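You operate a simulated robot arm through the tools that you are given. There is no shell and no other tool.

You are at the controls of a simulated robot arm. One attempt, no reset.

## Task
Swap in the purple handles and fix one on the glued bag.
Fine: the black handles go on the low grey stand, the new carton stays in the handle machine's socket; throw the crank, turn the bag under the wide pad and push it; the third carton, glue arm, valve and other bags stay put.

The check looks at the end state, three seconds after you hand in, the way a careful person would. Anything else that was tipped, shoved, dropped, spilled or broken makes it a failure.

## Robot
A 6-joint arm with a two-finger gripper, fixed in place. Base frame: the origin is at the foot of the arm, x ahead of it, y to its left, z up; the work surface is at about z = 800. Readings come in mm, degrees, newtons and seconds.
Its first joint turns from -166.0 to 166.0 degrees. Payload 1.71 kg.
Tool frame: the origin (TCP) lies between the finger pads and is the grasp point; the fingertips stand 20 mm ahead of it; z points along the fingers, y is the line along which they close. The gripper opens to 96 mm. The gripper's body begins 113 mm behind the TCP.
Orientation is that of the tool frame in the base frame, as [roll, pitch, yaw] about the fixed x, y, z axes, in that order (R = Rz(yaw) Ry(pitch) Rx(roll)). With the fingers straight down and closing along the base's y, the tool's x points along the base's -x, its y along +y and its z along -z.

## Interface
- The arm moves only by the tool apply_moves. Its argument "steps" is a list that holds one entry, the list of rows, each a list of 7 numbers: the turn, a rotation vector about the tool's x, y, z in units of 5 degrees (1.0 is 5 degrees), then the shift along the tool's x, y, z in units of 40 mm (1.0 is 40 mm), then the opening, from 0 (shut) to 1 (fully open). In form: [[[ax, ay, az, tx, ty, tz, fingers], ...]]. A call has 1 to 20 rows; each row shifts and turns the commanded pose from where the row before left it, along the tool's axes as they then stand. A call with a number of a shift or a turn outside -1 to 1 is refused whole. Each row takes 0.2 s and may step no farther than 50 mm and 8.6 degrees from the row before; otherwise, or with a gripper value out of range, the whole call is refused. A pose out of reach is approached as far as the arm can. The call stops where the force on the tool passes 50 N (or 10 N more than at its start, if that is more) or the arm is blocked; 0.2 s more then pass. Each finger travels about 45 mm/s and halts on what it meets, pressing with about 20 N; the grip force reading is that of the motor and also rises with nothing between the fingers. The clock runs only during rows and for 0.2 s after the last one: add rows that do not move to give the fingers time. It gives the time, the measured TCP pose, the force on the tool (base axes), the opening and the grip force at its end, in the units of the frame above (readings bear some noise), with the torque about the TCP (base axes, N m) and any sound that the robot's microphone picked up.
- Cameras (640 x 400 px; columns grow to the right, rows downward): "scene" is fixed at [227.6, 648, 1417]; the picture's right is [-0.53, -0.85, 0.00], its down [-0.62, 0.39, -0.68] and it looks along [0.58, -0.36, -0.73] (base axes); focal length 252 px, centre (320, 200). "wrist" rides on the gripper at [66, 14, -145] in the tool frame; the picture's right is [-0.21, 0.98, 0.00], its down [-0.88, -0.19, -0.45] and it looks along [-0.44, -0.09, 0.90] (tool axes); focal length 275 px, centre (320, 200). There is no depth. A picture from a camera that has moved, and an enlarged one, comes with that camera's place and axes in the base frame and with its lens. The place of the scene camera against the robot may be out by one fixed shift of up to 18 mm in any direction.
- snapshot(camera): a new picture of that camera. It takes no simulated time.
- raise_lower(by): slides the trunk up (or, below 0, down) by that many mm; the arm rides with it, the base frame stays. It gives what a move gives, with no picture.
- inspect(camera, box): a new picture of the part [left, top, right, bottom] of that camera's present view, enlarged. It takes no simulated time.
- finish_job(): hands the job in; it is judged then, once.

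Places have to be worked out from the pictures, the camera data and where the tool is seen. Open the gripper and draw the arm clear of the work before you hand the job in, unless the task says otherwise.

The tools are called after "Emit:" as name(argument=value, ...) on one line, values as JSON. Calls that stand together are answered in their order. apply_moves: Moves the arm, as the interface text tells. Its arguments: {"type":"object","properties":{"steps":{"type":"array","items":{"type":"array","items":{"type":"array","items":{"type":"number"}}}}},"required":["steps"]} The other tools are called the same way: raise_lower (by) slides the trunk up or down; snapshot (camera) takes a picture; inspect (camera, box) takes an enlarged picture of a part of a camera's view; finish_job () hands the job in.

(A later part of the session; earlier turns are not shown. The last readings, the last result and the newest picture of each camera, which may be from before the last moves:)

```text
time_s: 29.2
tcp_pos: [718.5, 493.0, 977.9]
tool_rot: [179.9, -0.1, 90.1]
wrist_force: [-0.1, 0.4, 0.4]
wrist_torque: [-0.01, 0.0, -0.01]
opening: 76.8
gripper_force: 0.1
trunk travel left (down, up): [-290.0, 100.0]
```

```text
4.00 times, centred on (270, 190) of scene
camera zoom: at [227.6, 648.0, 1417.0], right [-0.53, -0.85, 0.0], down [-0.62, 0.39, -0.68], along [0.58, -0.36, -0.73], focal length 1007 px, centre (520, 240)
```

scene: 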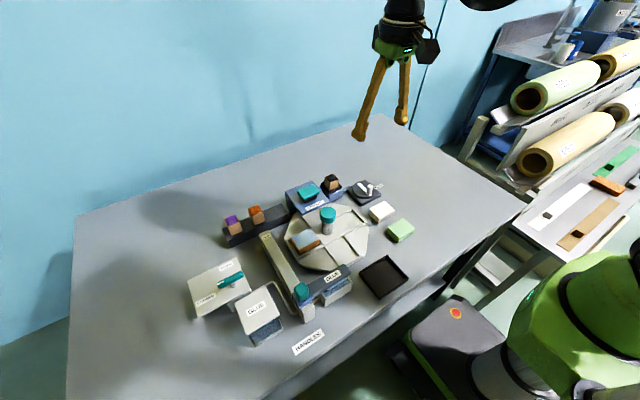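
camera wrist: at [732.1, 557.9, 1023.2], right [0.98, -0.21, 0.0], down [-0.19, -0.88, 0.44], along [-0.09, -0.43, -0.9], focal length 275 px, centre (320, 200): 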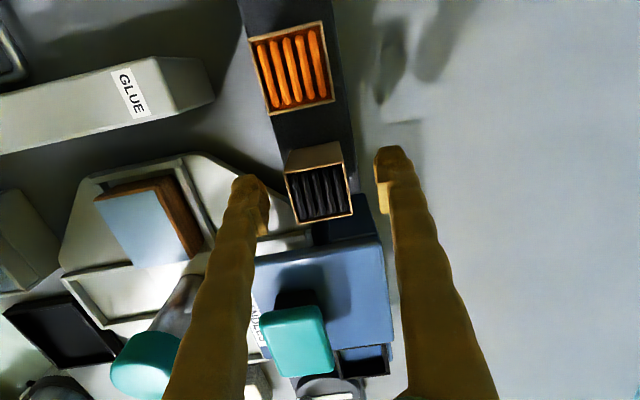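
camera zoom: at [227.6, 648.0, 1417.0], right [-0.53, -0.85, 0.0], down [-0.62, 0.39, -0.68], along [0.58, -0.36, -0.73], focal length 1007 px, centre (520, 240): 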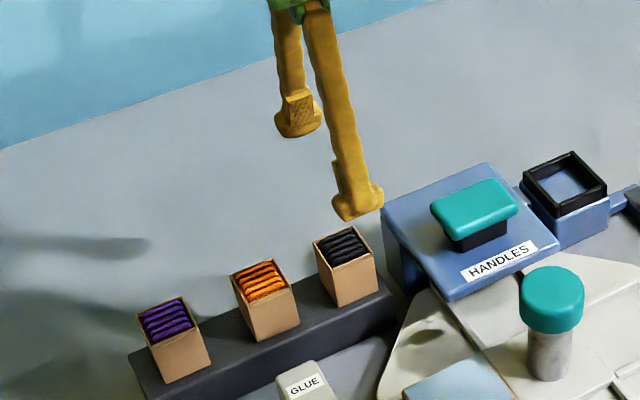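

Black is placed neatly. I move on over the purple carton near (720, 624.5).

Emit:
apply_moves(steps=[[[0, 0, 0, 0.5, 0, 0, 0.8], [0, 0, 0, 0.7, 0, 0, 0.8], [0, 0, 0, 0.8, 0, 0, 0.8], [0, 0, 0, 0.8, 0, 0, 0.8], [0, 0, 0, 0.47, 0.03, 0, 0.8], [0, 0, 0, 0, 0, 0, 0.8], [0, 0, 0, 0, 0, 0, 0.8]]])

Emit:
snapshot(camera="wrist")

Emit:
inspect(camera="wrist", box=[240, 60, 400, 220])

```text
time_s: 30.9
tcp_pos: [718.6, 624.4, 976.4]
tool_rot: [179.9, -0.1, 90.0]
wrist_force: [-0.8, 0.7, -0.7]
wrist_torque: [0.01, 0.02, 0.0]
opening: 76.7
gripper_force: 0.0
trunk travel left (down, up): [-290.0, 100.0]
```

```text
taken
camera wrist: at [733.7, 688.5, 1120.8], right [0.98, -0.21, 0.0], down [-0.19, -0.88, 0.44], along [-0.09, -0.43, -0.9], focal length 275 px, centre (320, 200)
```

wrist: 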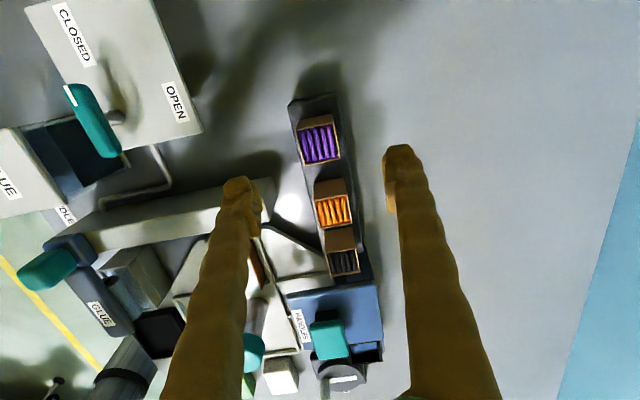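

```text
2.50 times, centred on (320, 140) of wrist
camera zoom: at [733.7, 688.5, 1120.8], right [0.98, -0.21, 0.0], down [-0.19, -0.88, 0.44], along [-0.09, -0.43, -0.9], focal length 688 px, centre (320, 350)
```

zoom: 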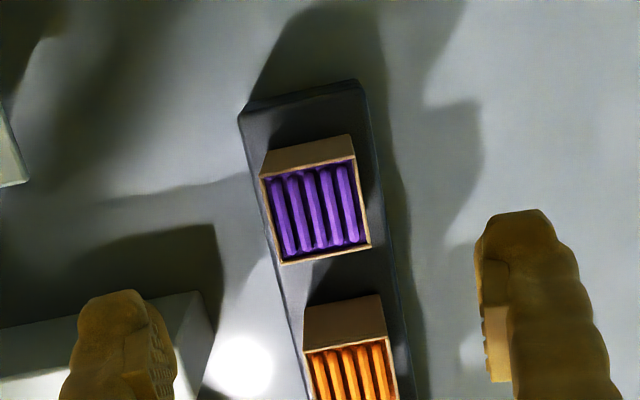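

Purple's centre comes out at (719.4, 626.1), top z ≈ 883, square to the axes. I lower over it, first to z ≈ 900.

Emit:
apply_moves(steps=[[[0, 0, 0, 0.04, 0.02, 0.5, 0.68], [0, 0, 0, 0, 0, 0.7, 0.68], [0, 0, 0, 0, 0, 0.7, 0.68], [0, 0, 0, 0, 0, 0, 0.68], [0, 0, 0, 0, 0, 0, 0.68]]])

Emit:
inspect(camera="wrist", box=[220, 40, 420, 240])

Emit:
inspect(camera="scene", box=[190, 150, 310, 250])

```text
time_s: 32.0
tcp_pos: [719.3, 626.0, 902.7]
tool_rot: [179.8, -0.1, 90.1]
wrist_force: [0.2, 0.3, -0.2]
wrist_torque: [0.0, -0.03, 0.01]
opening: 65.4
gripper_force: 0.1
trunk travel left (down, up): [-290.0, 100.0]
```

```text
2.00 times, centred on (320, 140) of wrist
camera zoom: at [733.1, 691.2, 1046.0], right [0.98, -0.21, 0.0], down [-0.19, -0.88, 0.44], along [-0.09, -0.43, -0.9], focal length 551 px, centre (320, 320)
```

zoom: 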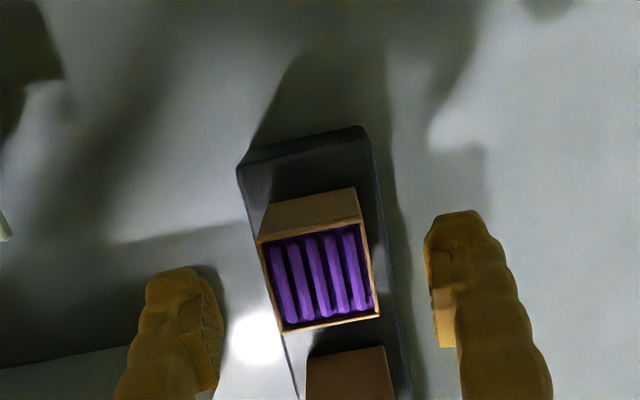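

```text
4.00 times, centred on (250, 200) of scene
camera zoom: at [227.6, 648.0, 1417.0], right [-0.53, -0.85, 0.0], down [-0.62, 0.39, -0.68], along [0.58, -0.36, -0.73], focal length 1007 px, centre (600, 200)
```

zoom: 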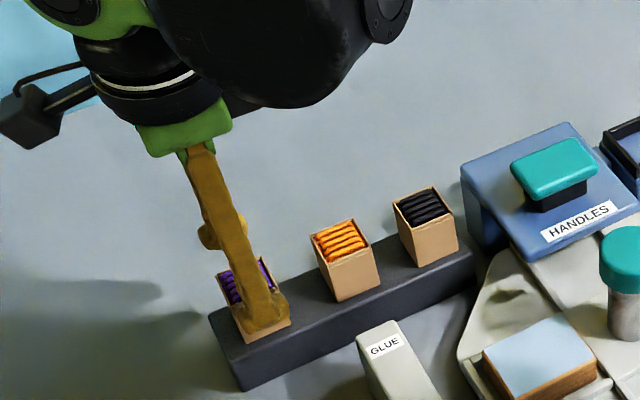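

Still centred (719.8, 625.4). I lower to z ≈ 880 and close on the purple carton.

Emit:
apply_moves(steps=[[[0, 0, 0, 0, 0, 0.3, 0.68], [0, 0, 0, 0, 0, 0.26, 0.68], [0, 0, 0, 0, 0, 0, 0.68], [0, 0, 0, 0, 0, 0, 0.68]]])

Emit:
apply_moves(steps=[[[0, 0, 0, 0, 0, 0, 0.5], [0, 0, 0, 0, 0, 0, 0.35], [0, 0, 0, 0, 0, 0, 0.2], [0, 0, 0, 0, 0, 0, 0.2], [0, 0, 0, 0, 0, 0, 0.2], [0, 0, 0, 0, 0, 0, 0.2]]])

Emit:
inspect(camera="wrist", box=[220, 40, 420, 240])

```text
time_s: 33.0
tcp_pos: [719.7, 627.2, 879.4]
tool_rot: [179.9, -0.1, 90.0]
wrist_force: [-0.8, 0.0, 0.8]
wrist_torque: [0.04, 0.0, 0.02]
opening: 64.9
gripper_force: 0.1
trunk travel left (down, up): [-290.0, 100.0]
```

```text
time_s: 34.5
tcp_pos: [719.3, 625.7, 879.8]
tool_rot: [179.9, -0.1, 90.0]
wrist_force: [0.6, -0.5, 0.4]
wrist_torque: [-0.02, 0.0, 0.03]
opening: 33.1
gripper_force: 19.8
trunk travel left (down, up): [-290.0, 100.0]
```

```text
2.00 times, centred on (320, 140) of wrist
camera zoom: at [733.5, 690.9, 1024.8], right [0.98, -0.21, 0.0], down [-0.19, -0.88, 0.44], along [-0.09, -0.43, -0.9], focal length 551 px, centre (320, 320)
```

zoom: 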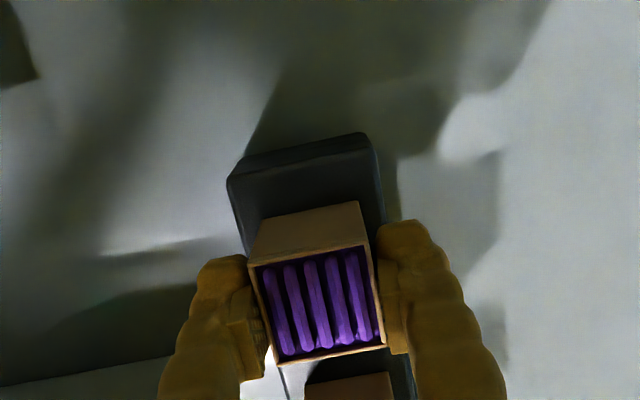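

Purple is gripped (33.1 mm, 20 N). I lift it straight up, checking the hold.

Emit:
apply_moves(steps=[[[0, 0, 0, 0, 0, -0.3, 0.2], [0, 0, 0, 0, 0, -0.5, 0.2], [0, 0, 0, 0, 0, -0.8, 0.2], [0, 0, 0, 0, 0, -0.8, 0.2], [0, 0, 0, 0, 0, 0, 0.2], [0, 0, 0, 0, 0, 0, 0.2]]])

Emit:
raise_lower(by=50)

Emit:
inspect(camera="scene", box=[190, 100, 350, 240])

```text
time_s: 35.9
tcp_pos: [719.3, 626.5, 974.8]
tool_rot: [179.9, -0.1, 90.0]
wrist_force: [0.5, -1.1, -0.1]
wrist_torque: [0.03, -0.02, 0.03]
opening: 32.4
gripper_force: 20.2
trunk travel left (down, up): [-290.0, 100.0]
```

```text
time_s: 36.8
tcp_pos: [717.6, 627.5, 1024.1]
tool_rot: [179.9, -0.1, 89.9]
wrist_force: [-0.1, 0.0, -1.0]
wrist_torque: [-0.01, -0.01, -0.04]
opening: 32.8
gripper_force: 20.0
trunk travel left (down, up): [-340.0, 50.0]
```

```text
2.86 times, centred on (270, 170) of scene
camera zoom: at [227.6, 648.0, 1417.0], right [-0.53, -0.85, 0.0], down [-0.62, 0.39, -0.68], along [0.58, -0.36, -0.73], focal length 719 px, centre (463, 286)
```

zoom: 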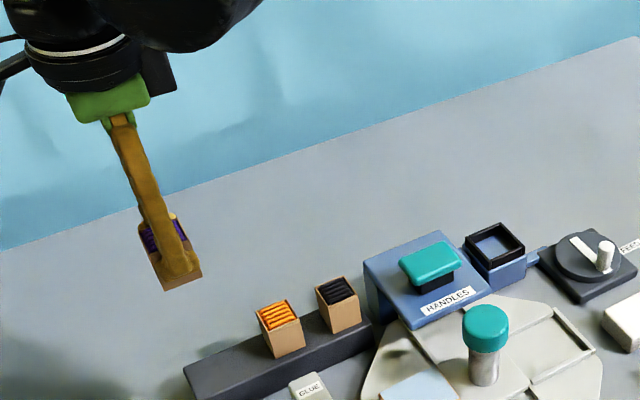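

Purple is held well. I carry it back along −y to above the socket at about (718.5, 293.6).

Emit:
apply_moves(steps=[[[0, 0, 0, -0.4, 0, 0, 0.2], [0, 0, 0, -0.75, 0, 0, 0.2], [0, 0, 0, -0.8, 0, 0, 0.2], [0, 0, 0, -0.8, 0, 0, 0.2], [0, 0, 0, -0.8, 0, 0, 0.2], [0, 0, 0, -0.8, 0, 0, 0.2], [0, 0, 0, -0.8, 0, 0, 0.2], [0, 0, 0, -0.8, 0, 0, 0.2], [0, 0, 0, -0.8, 0, 0, 0.2], [0, 0, 0, -0.8, 0, 0, 0.2], [0, 0, 0, -0.5, 0, 0, 0.2], [0, 0, 0, -0.28, 0, 0, 0.2], [0, 0, 0, 0, 0, 0, 0.2], [0, 0, 0, 0, 0, 0, 0.2]]])

Emit:
snapshot(camera="wrist")

Emit:
inspect(camera="scene", box=[270, 90, 430, 220])

```text
time_s: 39.8
tcp_pos: [717.1, 295.4, 1025.4]
tool_rot: [179.9, -0.1, 90.0]
wrist_force: [0.0, -0.3, -0.7]
wrist_torque: [-0.01, -0.01, 0.01]
opening: 32.7
gripper_force: 19.7
trunk travel left (down, up): [-340.0, 50.0]
```

```text
taken
camera wrist: at [731.1, 360.3, 1169.9], right [0.98, -0.21, 0.0], down [-0.19, -0.88, 0.44], along [-0.09, -0.43, -0.9], focal length 275 px, centre (320, 200)
```

wrist: 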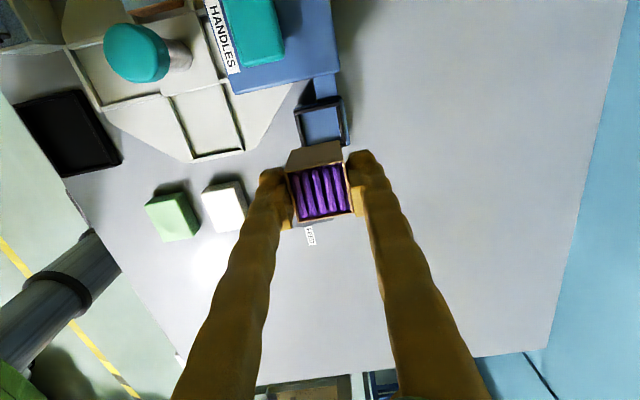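

```text
3.08 times, centred on (350, 155) of scene
camera zoom: at [227.6, 648.0, 1417.0], right [-0.53, -0.85, 0.0], down [-0.62, 0.39, -0.68], along [0.58, -0.36, -0.73], focal length 774 px, centre (228, 338)
```

zoom: 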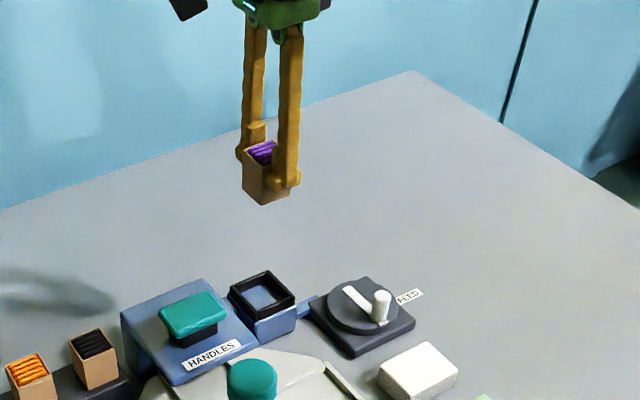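

Above the socket now. I zoom in on the empty socket to measure its opening precisely.

Emit:
inspect(camera="wrist", box=[280, 85, 368, 140])

Emit:
inspect(camera="wrist", box=[260, 120, 380, 240])

```text
7.27 times, centred on (324, 112) of wrist
camera zoom: at [731.1, 360.3, 1169.9], right [0.98, -0.21, 0.0], down [-0.19, -0.88, 0.44], along [-0.09, -0.43, -0.9], focal length 2002 px, centre (291, 836)
```

zoom: 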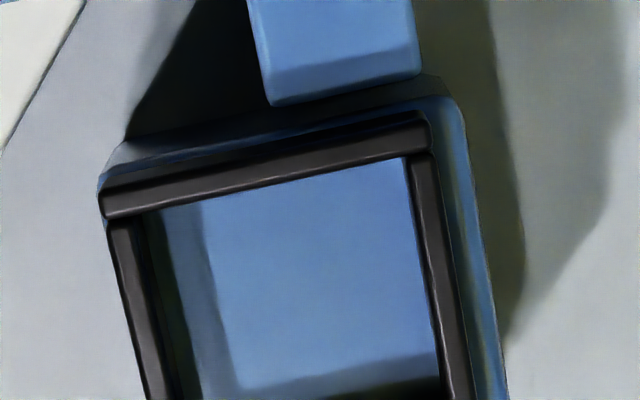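

```text
3.33 times, centred on (320, 180) of wrist
camera zoom: at [731.1, 360.3, 1169.9], right [0.98, -0.21, 0.0], down [-0.19, -0.88, 0.44], along [-0.09, -0.43, -0.9], focal length 918 px, centre (320, 267)
```

zoom: 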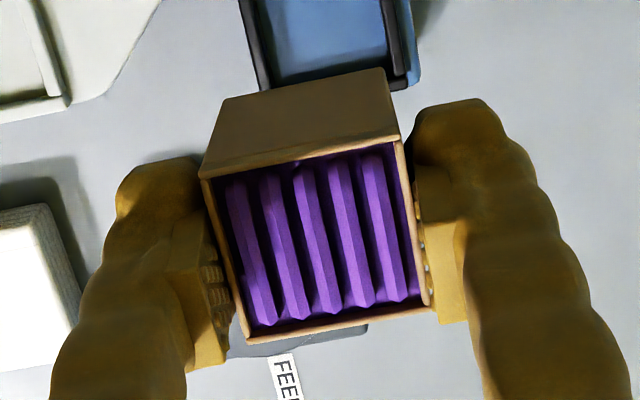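

The socket opening spans x 697–739, y 272–314, so it is centred at about (718, 293). I lower the purple carton to just above the rim while correcting y.

Emit:
apply_moves(steps=[[[0, 0, 0, -0.065, 0.02, 0.5, 0.2], [0, 0, 0, 0, 0, 0.8, 0.2], [0, 0, 0, 0, 0, 0.8, 0.2], [0, 0, 0, 0, 0, 0.7, 0.2], [0, 0, 0, 0, 0, 0.3, 0.2], [0, 0, 0, 0, 0, 0, 0.2], [0, 0, 0, 0, 0, 0, 0.2]]])

Emit:
inspect(camera="wrist", box=[240, 60, 400, 220])

Emit:
inspect(camera="scene", box=[310, 155, 380, 210])

```text
time_s: 41.4
tcp_pos: [719.0, 291.4, 900.7]
tool_rot: [179.9, 0.0, 90.0]
wrist_force: [0.1, 0.5, 0.3]
wrist_torque: [-0.01, 0.01, 0.03]
opening: 32.6
gripper_force: 20.4
trunk travel left (down, up): [-340.0, 50.0]
```

```text
2.50 times, centred on (320, 140) of wrist
camera zoom: at [732.7, 357.1, 1045.9], right [0.98, -0.21, 0.0], down [-0.19, -0.88, 0.44], along [-0.09, -0.43, -0.9], focal length 688 px, centre (320, 350)
```

zoom: 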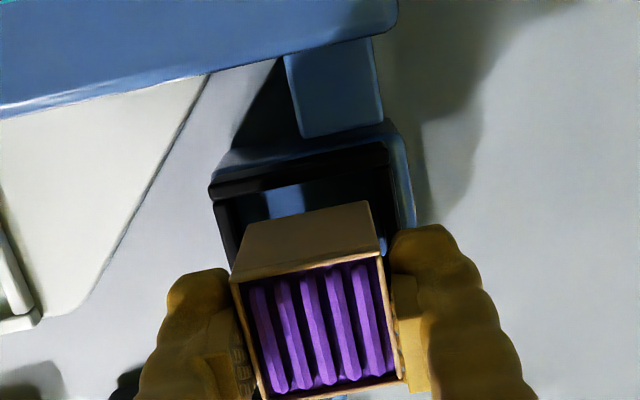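

```text
7.27 times, centred on (345, 182) of scene
camera zoom: at [227.6, 648.0, 1417.0], right [-0.53, -0.85, 0.0], down [-0.62, 0.39, -0.68], along [0.58, -0.36, -0.73], focal length 1830 px, centre (138, 327)
```

zoom: 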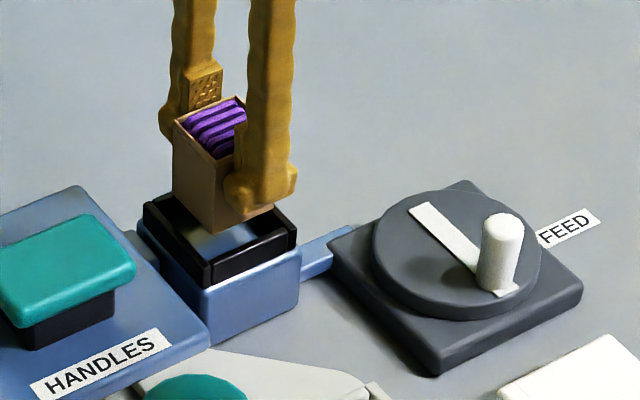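

Reading (719.0, 291.4, 900.7): I nudge +1.5 mm y, −1 mm x and go down to z ≈ 889.

Emit:
apply_moves(steps=[[[0, 0, 0, 0.04, -0.025, 0.15, 0.2], [0, 0, 0, 0, 0, 0.15, 0.2], [0, 0, 0, 0, 0, 0, 0.2], [0, 0, 0, 0, 0, 0, 0.2]]])

Emit:
inspect(camera="scene", box=[310, 155, 380, 210])

Emit:
inspect(camera="wrist", box=[260, 90, 380, 220])

```text
time_s: 42.4
tcp_pos: [717.9, 294.2, 888.3]
tool_rot: [179.9, -0.1, 90.1]
wrist_force: [0.0, -0.4, -0.5]
wrist_torque: [0.03, -0.02, -0.01]
opening: 33.0
gripper_force: 20.2
trunk travel left (down, up): [-340.0, 50.0]
```

```text
7.27 times, centred on (345, 182) of scene
camera zoom: at [227.6, 648.0, 1417.0], right [-0.53, -0.85, 0.0], down [-0.62, 0.39, -0.68], along [0.58, -0.36, -0.73], focal length 1830 px, centre (138, 327)
```

zoom: 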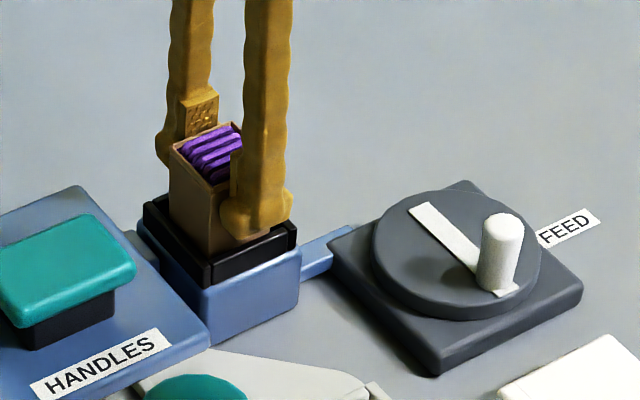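

```text
3.08 times, centred on (320, 155) of wrist
camera zoom: at [731.7, 359.3, 1032.6], right [0.98, -0.21, 0.0], down [-0.19, -0.88, 0.44], along [-0.09, -0.43, -0.9], focal length 847 px, centre (320, 338)
```

zoom: 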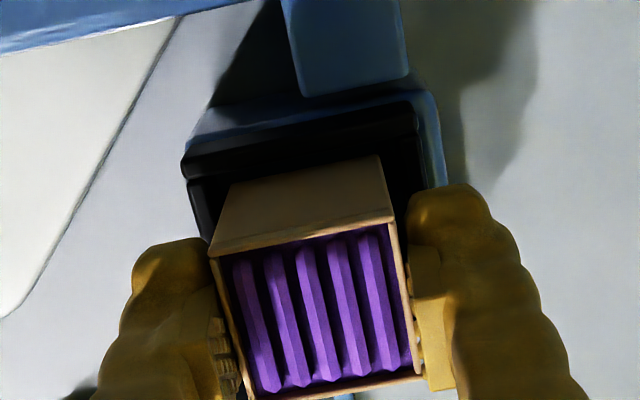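

Well centred at (717.9, 294.2). I let it down into the socket in small steps.

Emit:
apply_moves(steps=[[[0, 0, 0, 0, 0, 0.08, 0.2], [0, 0, 0, 0, 0, 0, 0.2], [0, 0, 0, 0, 0, 0, 0.2]]])

Emit:
apply_moves(steps=[[[0, 0, 0, 0, 0, 0.08, 0.2], [0, 0, 0, 0, 0, 0, 0.2], [0, 0, 0, 0, 0, 0, 0.2]]])

```text
time_s: 43.2
tcp_pos: [717.7, 294.0, 885.5]
tool_rot: [179.9, -0.1, 90.0]
wrist_force: [-0.1, 0.0, -0.5]
wrist_torque: [0.02, 0.02, -0.02]
opening: 32.7
gripper_force: 20.0
trunk travel left (down, up): [-340.0, 50.0]
```

```text
time_s: 44.0
tcp_pos: [717.3, 293.8, 882.8]
tool_rot: [179.9, -0.1, 90.0]
wrist_force: [0.1, -0.1, -1.2]
wrist_torque: [-0.02, 0.06, 0.05]
opening: 32.8
gripper_force: 20.6
trunk travel left (down, up): [-340.0, 50.0]
```

No contact yet at 882.8. I continue the last few millimetres.

Emit:
apply_moves(steps=[[[0, 0, 0, 0, 0, 0.06, 0.2], [0, 0, 0, 0, 0, 0, 0.2]]])

Emit:
apply_moves(steps=[[[0, 0, 0, 0, 0, 0.04, 0.2], [0, 0, 0, 0, 0, 0, 0.2]]])

Emit:
inspect(camera="scene", box=[310, 155, 380, 210])

```text
time_s: 44.6
tcp_pos: [716.5, 292.9, 880.8]
tool_rot: [179.9, -0.1, 90.0]
wrist_force: [-0.3, -0.3, 0.2]
wrist_torque: [-0.02, 0.0, 0.0]
opening: 32.6
gripper_force: 19.8
trunk travel left (down, up): [-340.0, 50.0]
```

```text
time_s: 45.2
tcp_pos: [716.7, 293.3, 880.5]
tool_rot: [180.0, -0.1, 89.9]
wrist_force: [5.1, 2.3, 22.8]
wrist_torque: [0.06, -0.08, 0.03]
opening: 32.7
gripper_force: 20.3
trunk travel left (down, up): [-340.0, 50.0]
```

```text
7.27 times, centred on (345, 182) of scene
camera zoom: at [227.6, 648.0, 1417.0], right [-0.53, -0.85, 0.0], down [-0.62, 0.39, -0.68], along [0.58, -0.36, -0.73], focal length 1830 px, centre (138, 327)
```

zoom: 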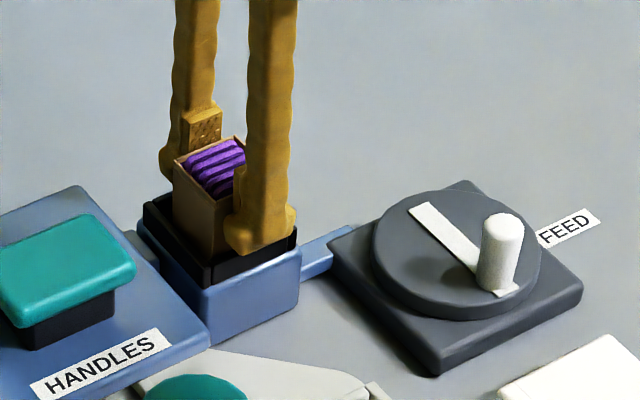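

The carton touched down at z ≈ 880.5, matching the grip height, so it sits on the socket floor. I relieve the load and open.

Emit:
apply_moves(steps=[[[0, 0, 0, 0, 0, -0.03, 0.2], [0, 0, 0, 0, 0, 0, 0.2]]])

Emit:
apply_moves(steps=[[[0, 0, 0, 0, 0, 0, 0.4], [0, 0, 0, 0, 0, 0, 0.5], [0, 0, 0, 0, 0, 0, 0.6], [0, 0, 0, 0, 0, 0, 0.7], [0, 0, 0, 0, 0, 0, 0.7]]])

Emit:
inspect(camera="scene", box=[310, 155, 380, 210])

Emit:
inspect(camera="wrist", box=[240, 60, 400, 220])

```text
time_s: 45.8
tcp_pos: [716.7, 292.9, 880.1]
tool_rot: [179.9, -0.1, 90.1]
wrist_force: [-0.4, -1.2, 2.2]
wrist_torque: [-0.08, 0.0, 0.03]
opening: 32.9
gripper_force: 20.0
trunk travel left (down, up): [-340.0, 50.0]
```

```text
time_s: 47.0
tcp_pos: [717.0, 293.3, 879.2]
tool_rot: [179.9, -0.1, 90.0]
wrist_force: [0.3, -1.2, 0.1]
wrist_torque: [0.01, 0.01, -0.03]
opening: 67.0
gripper_force: 0.1
trunk travel left (down, up): [-340.0, 50.0]
```

```text
7.27 times, centred on (345, 182) of scene
camera zoom: at [227.6, 648.0, 1417.0], right [-0.53, -0.85, 0.0], down [-0.62, 0.39, -0.68], along [0.58, -0.36, -0.73], focal length 1830 px, centre (138, 327)
```

zoom: 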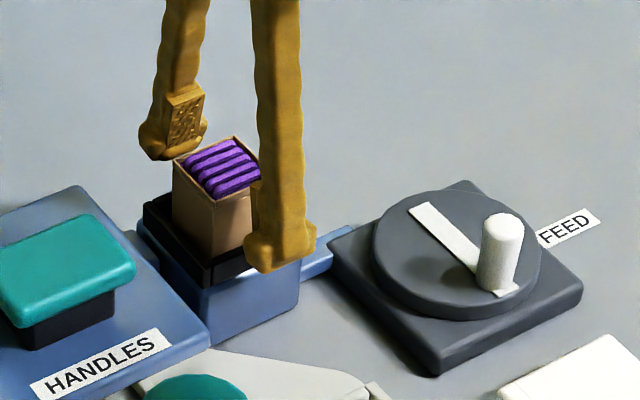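

```text
2.50 times, centred on (320, 140) of wrist
camera zoom: at [730.5, 358.6, 1024.1], right [0.98, -0.21, 0.0], down [-0.19, -0.88, 0.44], along [-0.09, -0.43, -0.9], focal length 688 px, centre (320, 350)
```

zoom: 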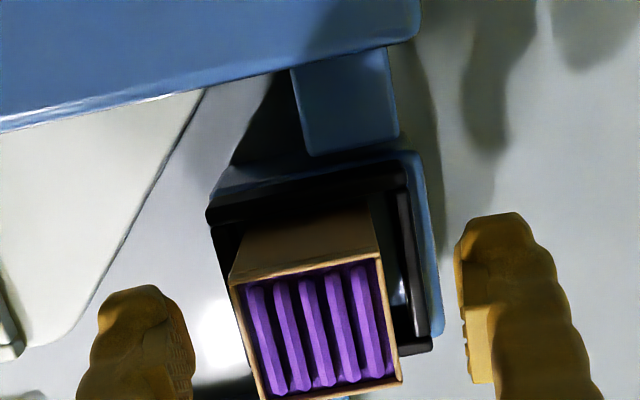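

Purple sits in the socket, all four sides inside the rim. I rise and shift toward the crank for a good look at it.

Emit:
apply_moves(steps=[[[0, 0, 0, 0, 0, -0.4, 0.7], [0, 0, 0, 0, 0, -0.8, 0.8], [0, 0, 0, 0, 0, -0.8, 0.8], [0, 0, 0, 0, 0, -0.5, 0.8], [0, 0, 0, 0, -0.8, 0, 0.8], [0, 0, 0, 0, -0.8, 0, 0.8], [0, 0, 0, 0, -0.7, 0, 0.8], [0, 0, 0, 0, 0, 0, 0.8], [0, 0, 0, 0, 0, 0, 0.8]]])

Emit:
snapshot(camera="wrist")

Emit:
inspect(camera="wrist", box=[250, 130, 410, 260])

Emit:
inspect(camera="scene", box=[270, 160, 400, 260])

```text
time_s: 49.0
tcp_pos: [628.0, 295.9, 980.2]
tool_rot: [179.9, -0.2, 90.0]
wrist_force: [-0.1, -0.6, -0.5]
wrist_torque: [0.01, 0.01, 0.02]
opening: 76.8
gripper_force: 0.0
trunk travel left (down, up): [-340.0, 50.0]
```

```text
taken
camera wrist: at [641.9, 360.3, 1124.7], right [0.98, -0.21, 0.0], down [-0.19, -0.88, 0.44], along [-0.09, -0.43, -0.9], focal length 275 px, centre (320, 200)
```

wrist: 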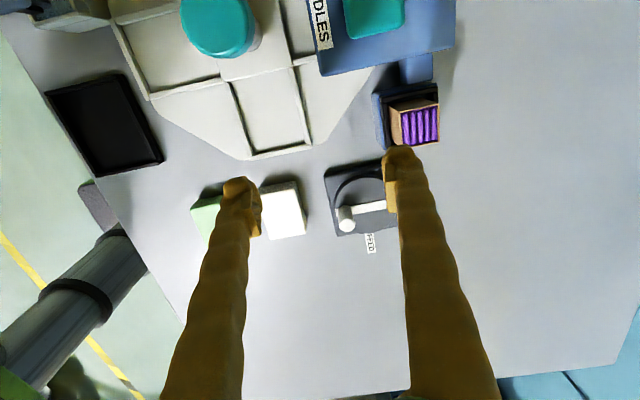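

```text
3.08 times, centred on (330, 195) of wrist
camera zoom: at [641.9, 360.3, 1124.7], right [0.98, -0.21, 0.0], down [-0.19, -0.88, 0.44], along [-0.09, -0.43, -0.9], focal length 847 px, centre (289, 215)
```

zoom: 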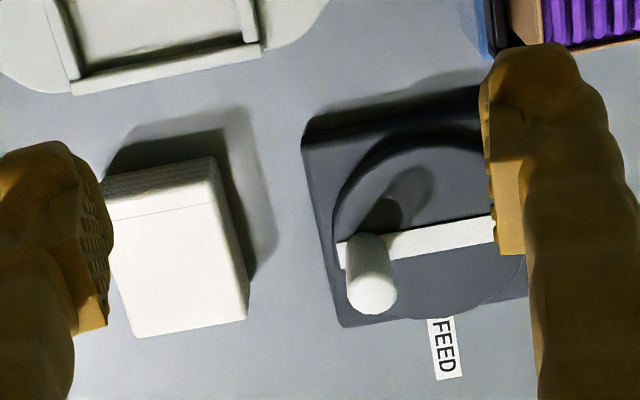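

```text
4.00 times, centred on (335, 210) of scene
camera zoom: at [227.6, 648.0, 1417.0], right [-0.53, -0.85, 0.0], down [-0.62, 0.39, -0.68], along [0.58, -0.36, -0.73], focal length 1007 px, centre (260, 160)
```

zoom: 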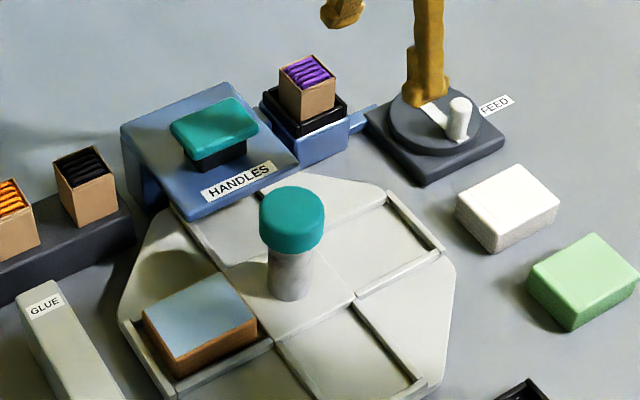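

The crank disc is centred near (665, 190), with its white knob at about (638, 192), top z ≈ 861, on the −x side. I turn the gripper back to close along y before approaching the knob.

Emit:
apply_moves(steps=[[[0, 0, -1, 0, 0, 0, 0.6], [0, 0, -1, 0, 0, 0, 0.6], [0, 0, -1, 0, 0, 0, 0.6], [0, 0, -1, 0, 0, 0, 0.6], [0, 0, -1, 0, 0, 0, 0.6], [0, 0, -1, 0, 0, 0, 0.6], [0, 0, -1, 0, 0, 0, 0.6], [0, 0, -1, 0, 0, 0, 0.6], [0, 0, -1, 0, 0, 0, 0.6], [0, 0, -1, 0, 0, 0, 0.6], [0, 0, -1, 0, 0, 0, 0.6], [0, 0, -1, 0, 0, 0, 0.6], [0, 0, -1, 0, 0, 0, 0.6], [0, 0, -1, 0, 0, 0, 0.6], [0, 0, -1, 0, 0, 0, 0.6], [0, 0, -1, 0, 0, 0, 0.6], [0, 0, -1, 0, 0, 0, 0.6], [0, 0, -1, 0, 0, 0, 0.6], [0, 0, 0, 0, 0, 0, 0.6]]])

Emit:
apply_moves(steps=[[[0, 0, 0, -0.06, -0.65, 0, 0.6], [0, 0, 0, -0.06, -0.65, 0, 0.6], [0, 0, 0, -0.06, -0.65, 0, 0.6], [0, 0, 0, -0.06, -0.65, 0, 0.6], [0, 0, 0, 0, 0, 0, 0.6], [0, 0, 0, 0, 0, 0, 0.6]]])

Emit:
snapshot(camera="wrist")

Emit:
inspect(camera="wrist", box=[250, 60, 410, 200])

```text
time_s: 53.0
tcp_pos: [625.0, 292.6, 980.0]
tool_rot: [179.9, 0.1, 180.0]
wrist_force: [-0.2, 0.3, 0.0]
wrist_torque: [0.0, -0.02, 0.01]
opening: 57.7
gripper_force: 0.0
trunk travel left (down, up): [-340.0, 50.0]
```

```text
time_s: 54.4
tcp_pos: [631.8, 190.4, 977.0]
tool_rot: [179.9, 0.1, 180.0]
wrist_force: [-0.6, -0.4, -0.2]
wrist_torque: [0.04, 0.0, -0.02]
opening: 57.7
gripper_force: 0.0
trunk travel left (down, up): [-340.0, 50.0]
```

```text
taken
camera wrist: at [568.3, 204.2, 1122.6], right [0.21, 0.98, 0.0], down [0.88, -0.19, 0.45], along [0.44, -0.09, -0.9], focal length 275 px, centre (320, 200)
```

wrist: 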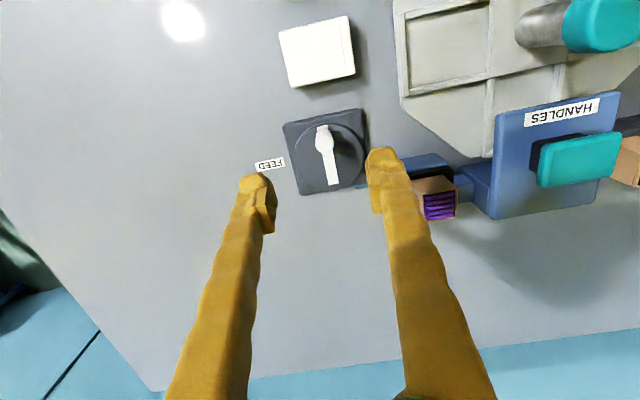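

```text
2.86 times, centred on (330, 130) of wrist
camera zoom: at [568.3, 204.2, 1122.6], right [0.21, 0.98, 0.0], down [0.88, -0.19, 0.45], along [0.44, -0.09, -0.9], focal length 786 px, centre (291, 400)
```

zoom: 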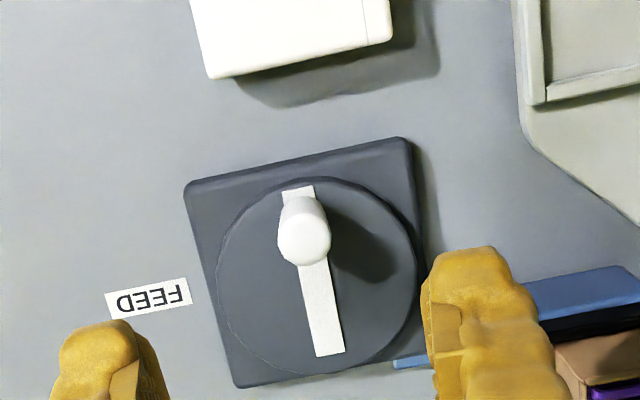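

Knob centre is confirmed at about (639, 194) and the disc at (665, 194). I move over the knob and lower to z ≈ 882.

Emit:
apply_moves(steps=[[[0, 0, 0, -0.18, 0.09, 0.3, 0.6], [0, 0, 0, 0, 0, 0.7, 0.6], [0, 0, 0, 0, 0, 0.8, 0.6], [0, 0, 0, 0, 0, 0.57, 0.6], [0, 0, 0, 0, 0, 0, 0.6], [0, 0, 0, 0, 0, 0, 0.6]]])

Emit:
inspect(camera="wrist", box=[220, 40, 420, 220])

Emit:
inspect(camera="scene", box=[320, 140, 420, 220])

```text
time_s: 55.8
tcp_pos: [641.9, 195.8, 882.7]
tool_rot: [179.9, 0.1, -180.0]
wrist_force: [0.4, 0.0, 0.5]
wrist_torque: [0.03, -0.01, 0.05]
opening: 57.5
gripper_force: 0.1
trunk travel left (down, up): [-340.0, 50.0]
```

```text
2.22 times, centred on (320, 130) of wrist
camera zoom: at [575.7, 209.4, 1026.8], right [0.21, 0.98, 0.0], down [0.88, -0.19, 0.45], along [0.44, -0.09, -0.9], focal length 612 px, centre (320, 356)
```

zoom: 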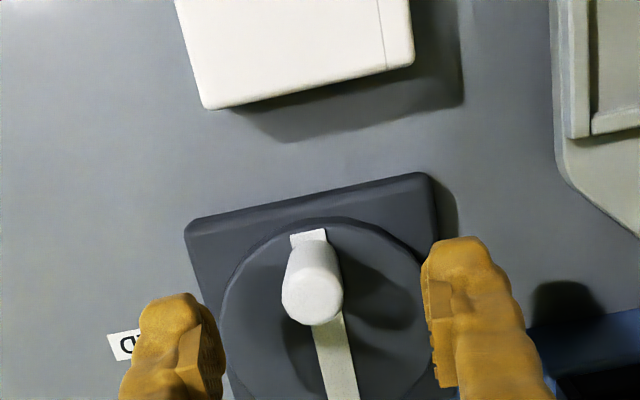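

```text
5.00 times, centred on (370, 180) of scene
camera zoom: at [227.6, 648.0, 1417.0], right [-0.53, -0.85, 0.0], down [-0.62, 0.39, -0.68], along [0.58, -0.36, -0.73], focal length 1258 px, centre (70, 300)
```

zoom: 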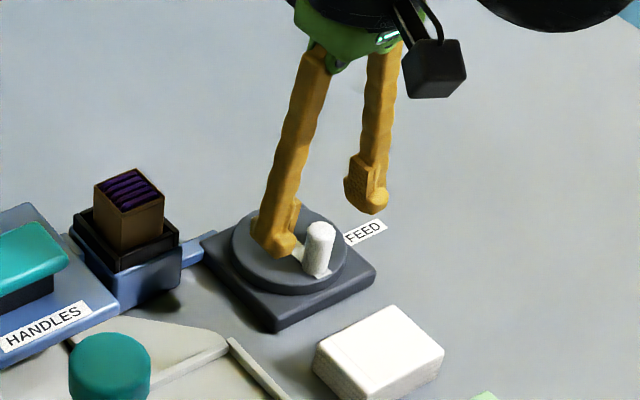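

The knob is at (638.7, 193.9). I centre on it and lower to z ≈ 850, keeping the tips above the disc.

Emit:
apply_moves(steps=[[[0, 0, 0, 0.075, -0.04, 0.2, 0.6], [0, 0, 0, 0, 0, 0.35, 0.6], [0, 0, 0, 0, 0, 0.27, 0.6], [0, 0, 0, 0, 0, 0, 0.6], [0, 0, 0, 0, 0, 0, 0.6]]])

Emit:
inspect(camera="wrist", box=[220, 60, 420, 240])

Emit:
inspect(camera="scene", box=[320, 140, 420, 220])

```text
time_s: 57.0
tcp_pos: [639.3, 191.2, 852.1]
tool_rot: [179.9, 0.1, 179.9]
wrist_force: [-0.6, 0.4, 0.3]
wrist_torque: [-0.02, 0.01, 0.04]
opening: 57.7
gripper_force: 0.0
trunk travel left (down, up): [-340.0, 50.0]
```

```text
2.22 times, centred on (320, 150) of wrist
camera zoom: at [573.4, 205.2, 995.6], right [0.21, 0.98, 0.0], down [0.88, -0.19, 0.45], along [0.44, -0.09, -0.9], focal length 612 px, centre (320, 311)
```

zoom: 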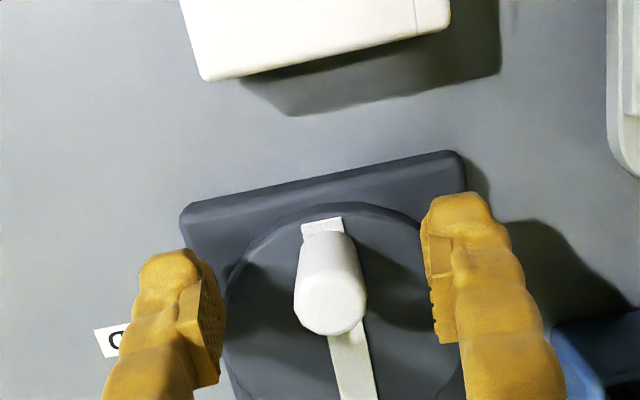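

```text
5.00 times, centred on (370, 180) of scene
camera zoom: at [227.6, 648.0, 1417.0], right [-0.53, -0.85, 0.0], down [-0.62, 0.39, -0.68], along [0.58, -0.36, -0.73], focal length 1258 px, centre (70, 300)
```

zoom: 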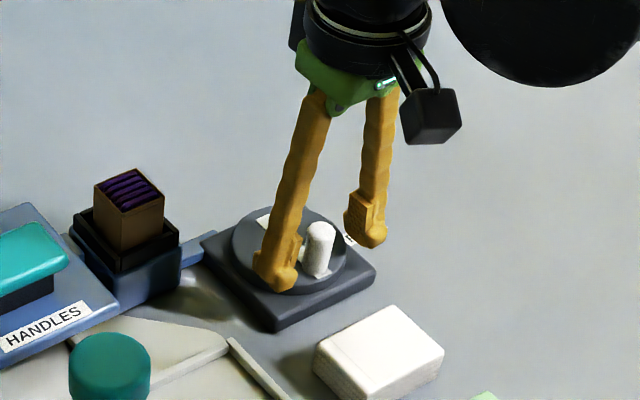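

The TCP is 2.5 mm low in y; I centre it and then close gently on the knob.

Emit:
apply_moves(steps=[[[0, 0, 0, 0, 0.06, 0.03, 0.6], [0, 0, 0, 0, 0, 0, 0.4], [0, 0, 0, 0, 0, 0, 0.25], [0, 0, 0, 0, 0, 0, 0.1], [0, 0, 0, 0, 0, 0, 0.1], [0, 0, 0, 0, 0, 0, 0.1]]])

Emit:
inspect(camera="wrist", box=[220, 60, 420, 240])

```text
time_s: 58.4
tcp_pos: [640.1, 194.2, 849.0]
tool_rot: [180.0, 0.0, -180.0]
wrist_force: [-2.0, 0.9, -1.9]
wrist_torque: [0.0, 0.04, -0.01]
opening: 16.4
gripper_force: 34.6
trunk travel left (down, up): [-340.0, 50.0]
```

```text
2.22 times, centred on (320, 150) of wrist
camera zoom: at [573.5, 207.6, 994.1], right [0.21, 0.98, 0.0], down [0.88, -0.19, 0.45], along [0.44, -0.09, -0.9], focal length 612 px, centre (320, 311)
```

zoom: 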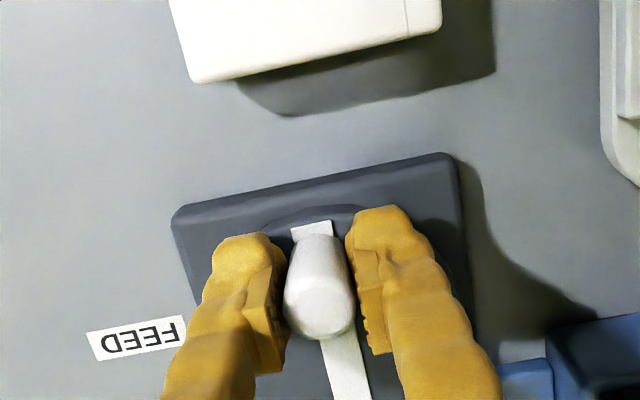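

Knob gripped (16.4 mm). Now a gentle test of which way it turns: first 3 mm toward +y.

Emit:
apply_moves(steps=[[[0, 0, 0, 0, 0.05, 0, 0.1], [0, 0, 0, 0, 0.05, 0, 0.1], [0, 0, 0, 0, 0, 0, 0.1]]])

Emit:
inspect(camera="wrist", box=[220, 60, 420, 240])

```text
time_s: 59.2
tcp_pos: [621.4, 193.7, 861.3]
tool_rot: [-179.9, 0.8, 179.9]
wrist_force: [-14.9, -9.6, -25.7]
wrist_torque: [0.23, 0.01, -0.16]
opening: 10.7
gripper_force: 35.2
trunk travel left (down, up): [-340.0, 50.0]
stopped in row 3: the force on the tool passed its limit at 51 N (the readings are from after the stop); the commanded pose is now the measured one
```

```text
2.22 times, centred on (320, 150) of wrist
camera zoom: at [554.5, 208.8, 1004.8], right [0.21, 0.98, 0.0], down [0.87, -0.19, 0.46], along [0.45, -0.09, -0.89], focal length 612 px, centre (320, 311)
```

zoom: 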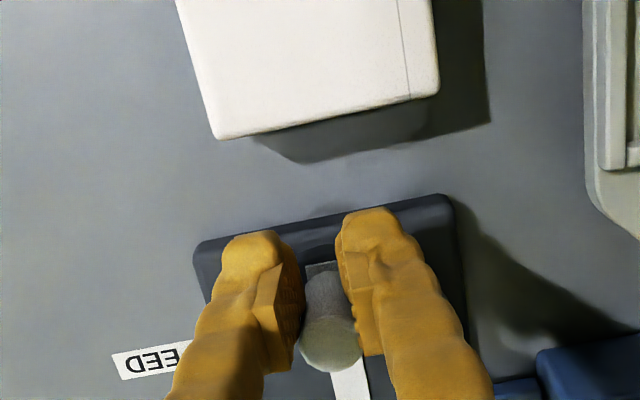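

The fingers slid off toward −x and the force limit tripped – the knob resisted +y. I open and look at the state before trying anything else.

Emit:
apply_moves(steps=[[[0, 0, 0, 0, 0, 0, 0.3], [0, 0, 0, 0, 0, 0, 0.5], [0, 0, 0, 0, 0, 0, 0.5], [0, 0, 0, 0, 0, 0, 0.5]]])

Emit:
inspect(camera="wrist", box=[220, 60, 420, 240])

Emit:
inspect(camera="scene", box=[320, 140, 420, 220])

```text
time_s: 60.2
tcp_pos: [624.9, 196.3, 860.3]
tool_rot: [-180.0, 0.9, 180.0]
wrist_force: [0.1, -0.6, 0.3]
wrist_torque: [0.03, 0.01, 0.0]
opening: 48.0
gripper_force: 0.0
trunk travel left (down, up): [-340.0, 50.0]
```

```text
2.22 times, centred on (320, 150) of wrist
camera zoom: at [558.2, 209.9, 1003.2], right [0.21, 0.98, 0.0], down [0.87, -0.19, 0.46], along [0.45, -0.09, -0.89], focal length 612 px, centre (320, 311)
```

zoom: 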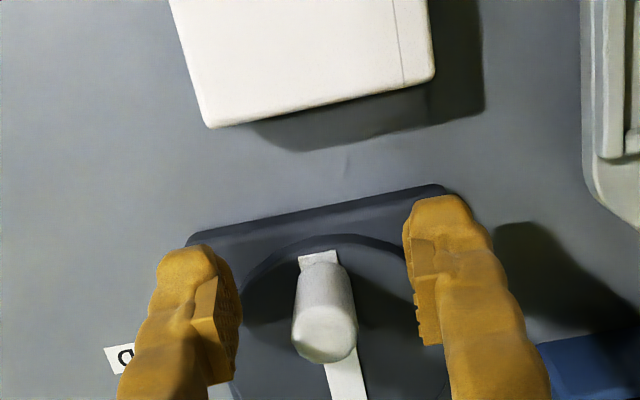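

```text
5.00 times, centred on (370, 180) of scene
camera zoom: at [227.6, 648.0, 1417.0], right [-0.53, -0.85, 0.0], down [-0.62, 0.39, -0.68], along [0.58, -0.36, -0.73], focal length 1258 px, centre (70, 300)
```

zoom: 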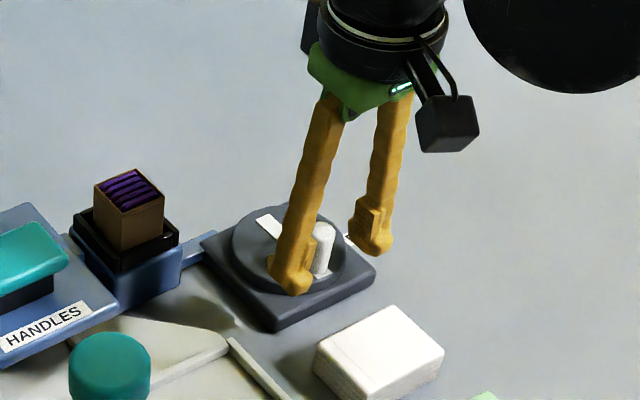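

The crank and neighbours are unchanged. I re-centre around the knob, level the tool, and this time form a loose fork (no squeeze) to test the other direction.

Emit:
apply_moves(steps=[[[0, 0.18, 0, -0.35, -0.05, 0, 0.5], [0, 0, 0, 0, 0, 0.2, 0.5], [0, 0, 0, 0, 0, 0, 0.5], [0, 0, 0, 0, 0, 0, 0.5]]])

Emit:
inspect(camera="wrist", box=[220, 60, 420, 240])

```text
time_s: 61.2
tcp_pos: [639.8, 194.3, 851.2]
tool_rot: [-179.9, 0.0, 180.0]
wrist_force: [-0.4, 0.2, 0.5]
wrist_torque: [0.02, 0.02, -0.01]
opening: 48.1
gripper_force: 0.1
trunk travel left (down, up): [-340.0, 50.0]
```

```text
2.22 times, centred on (320, 150) of wrist
camera zoom: at [574.9, 208.4, 995.6], right [0.21, 0.98, 0.0], down [0.88, -0.19, 0.44], along [0.43, -0.09, -0.9], focal length 612 px, centre (320, 311)
```

zoom: 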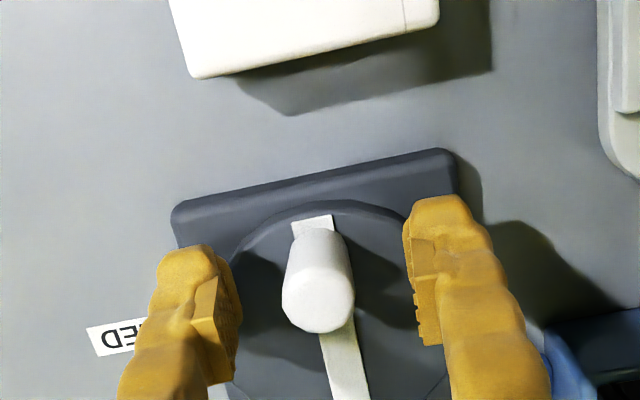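

Centred at (639.8, 194.3). I narrow the fingers to about 24 mm as a fork, then try a small counter-clockwise (−y) arc.

Emit:
apply_moves(steps=[[[0, 0, 0, 0, 0, 0, 0.35], [0, 0, 0, 0, 0, 0, 0.25], [0, 0, 0, 0, 0, 0, 0.25], [0, 0, 0, 0, 0, 0, 0.25]]])

Emit:
apply_moves(steps=[[[0, 0, -1, 0, -0.06, 0, 0.25], [0, 0, -1, 0, -0.06, 0, 0.25], [0, 0, -1, 0, -0.06, 0, 0.25], [0, 0, 0, 0, 0, 0, 0.25]]])

Emit:
inspect(camera="wrist", box=[220, 60, 420, 240])

```text
time_s: 62.2
tcp_pos: [640.2, 195.4, 851.4]
tool_rot: [-179.9, 0.0, 179.9]
wrist_force: [0.8, 0.8, 0.2]
wrist_torque: [0.01, -0.01, 0.06]
opening: 23.7
gripper_force: 0.0
trunk travel left (down, up): [-340.0, 50.0]
```

```text
time_s: 63.2
tcp_pos: [640.1, 187.3, 851.3]
tool_rot: [-180.0, 0.0, -165.0]
wrist_force: [-0.7, 1.2, 0.6]
wrist_torque: [0.03, 0.0, 0.02]
opening: 24.6
gripper_force: 0.8
trunk travel left (down, up): [-340.0, 50.0]
```

```text
2.22 times, centred on (320, 150) of wrist
camera zoom: at [574.0, 183.1, 995.7], right [-0.05, 1.0, 0.0], down [0.89, 0.05, 0.44], along [0.44, 0.02, -0.9], focal length 612 px, centre (320, 311)
```

zoom: 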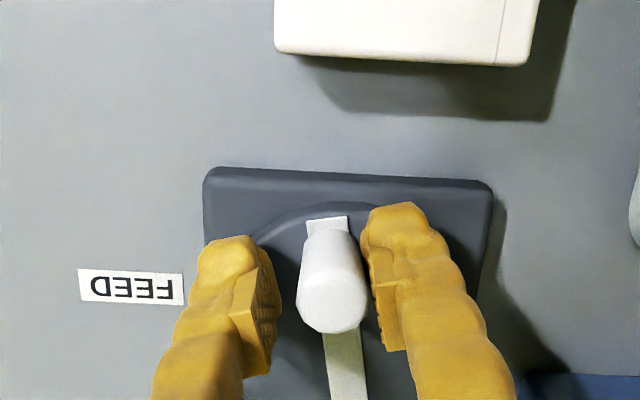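

The strip has turned about 10° and the force is only ~1 N, so the crank turns counter‑clockwise. I continue the arc about the disc centre (665, 194) at 26 mm radius.

Emit:
apply_moves(steps=[[[0, 0, -1, -0.0025, -0.0567, 0, 0.25], [0, 0, -1, -0.0025, -0.0567, 0, 0.25], [0, 0, -1, -0.0025, -0.0567, 0, 0.25], [0, 0, -1, -0.0025, -0.0567, 0, 0.25], [0, 0, -1, -0.0025, -0.0567, 0, 0.25], [0, 0, -1, -0.0025, -0.0567, 0, 0.25], [0, 0, 0, 0, 0, 0, 0.25]]])

Emit:
snapshot(camera="wrist")

Emit:
inspect(camera="scene", box=[300, 140, 420, 220])

```text
time_s: 64.8
tcp_pos: [648.4, 176.0, 851.1]
tool_rot: [-179.9, -0.1, -135.1]
wrist_force: [-2.2, 1.1, -0.3]
wrist_torque: [0.01, 0.07, 0.02]
opening: 25.8
gripper_force: 1.4
trunk travel left (down, up): [-340.0, 50.0]
```

```text
taken
camera wrist: at [591.7, 138.5, 995.4], right [-0.54, 0.84, 0.0], down [0.75, 0.49, 0.44], along [0.37, 0.24, -0.9], focal length 275 px, centre (320, 200)
```

wrist: 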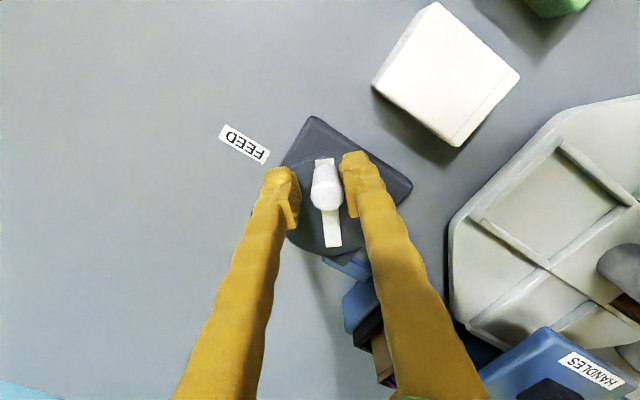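

```text
5.00 times, centred on (360, 180) of scene
camera zoom: at [227.6, 648.0, 1417.0], right [-0.53, -0.85, 0.0], down [-0.62, 0.39, -0.68], along [0.58, -0.36, -0.73], focal length 1258 px, centre (120, 300)
```

zoom: 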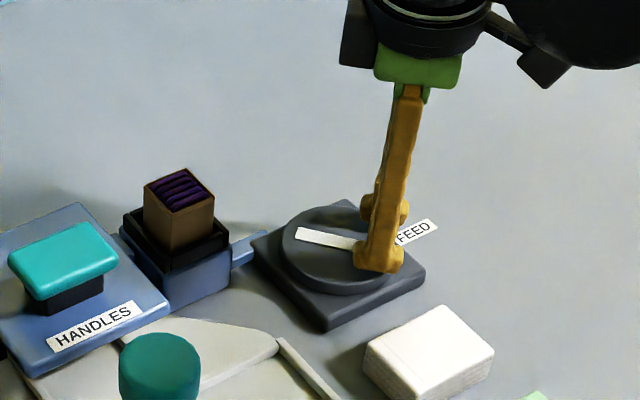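

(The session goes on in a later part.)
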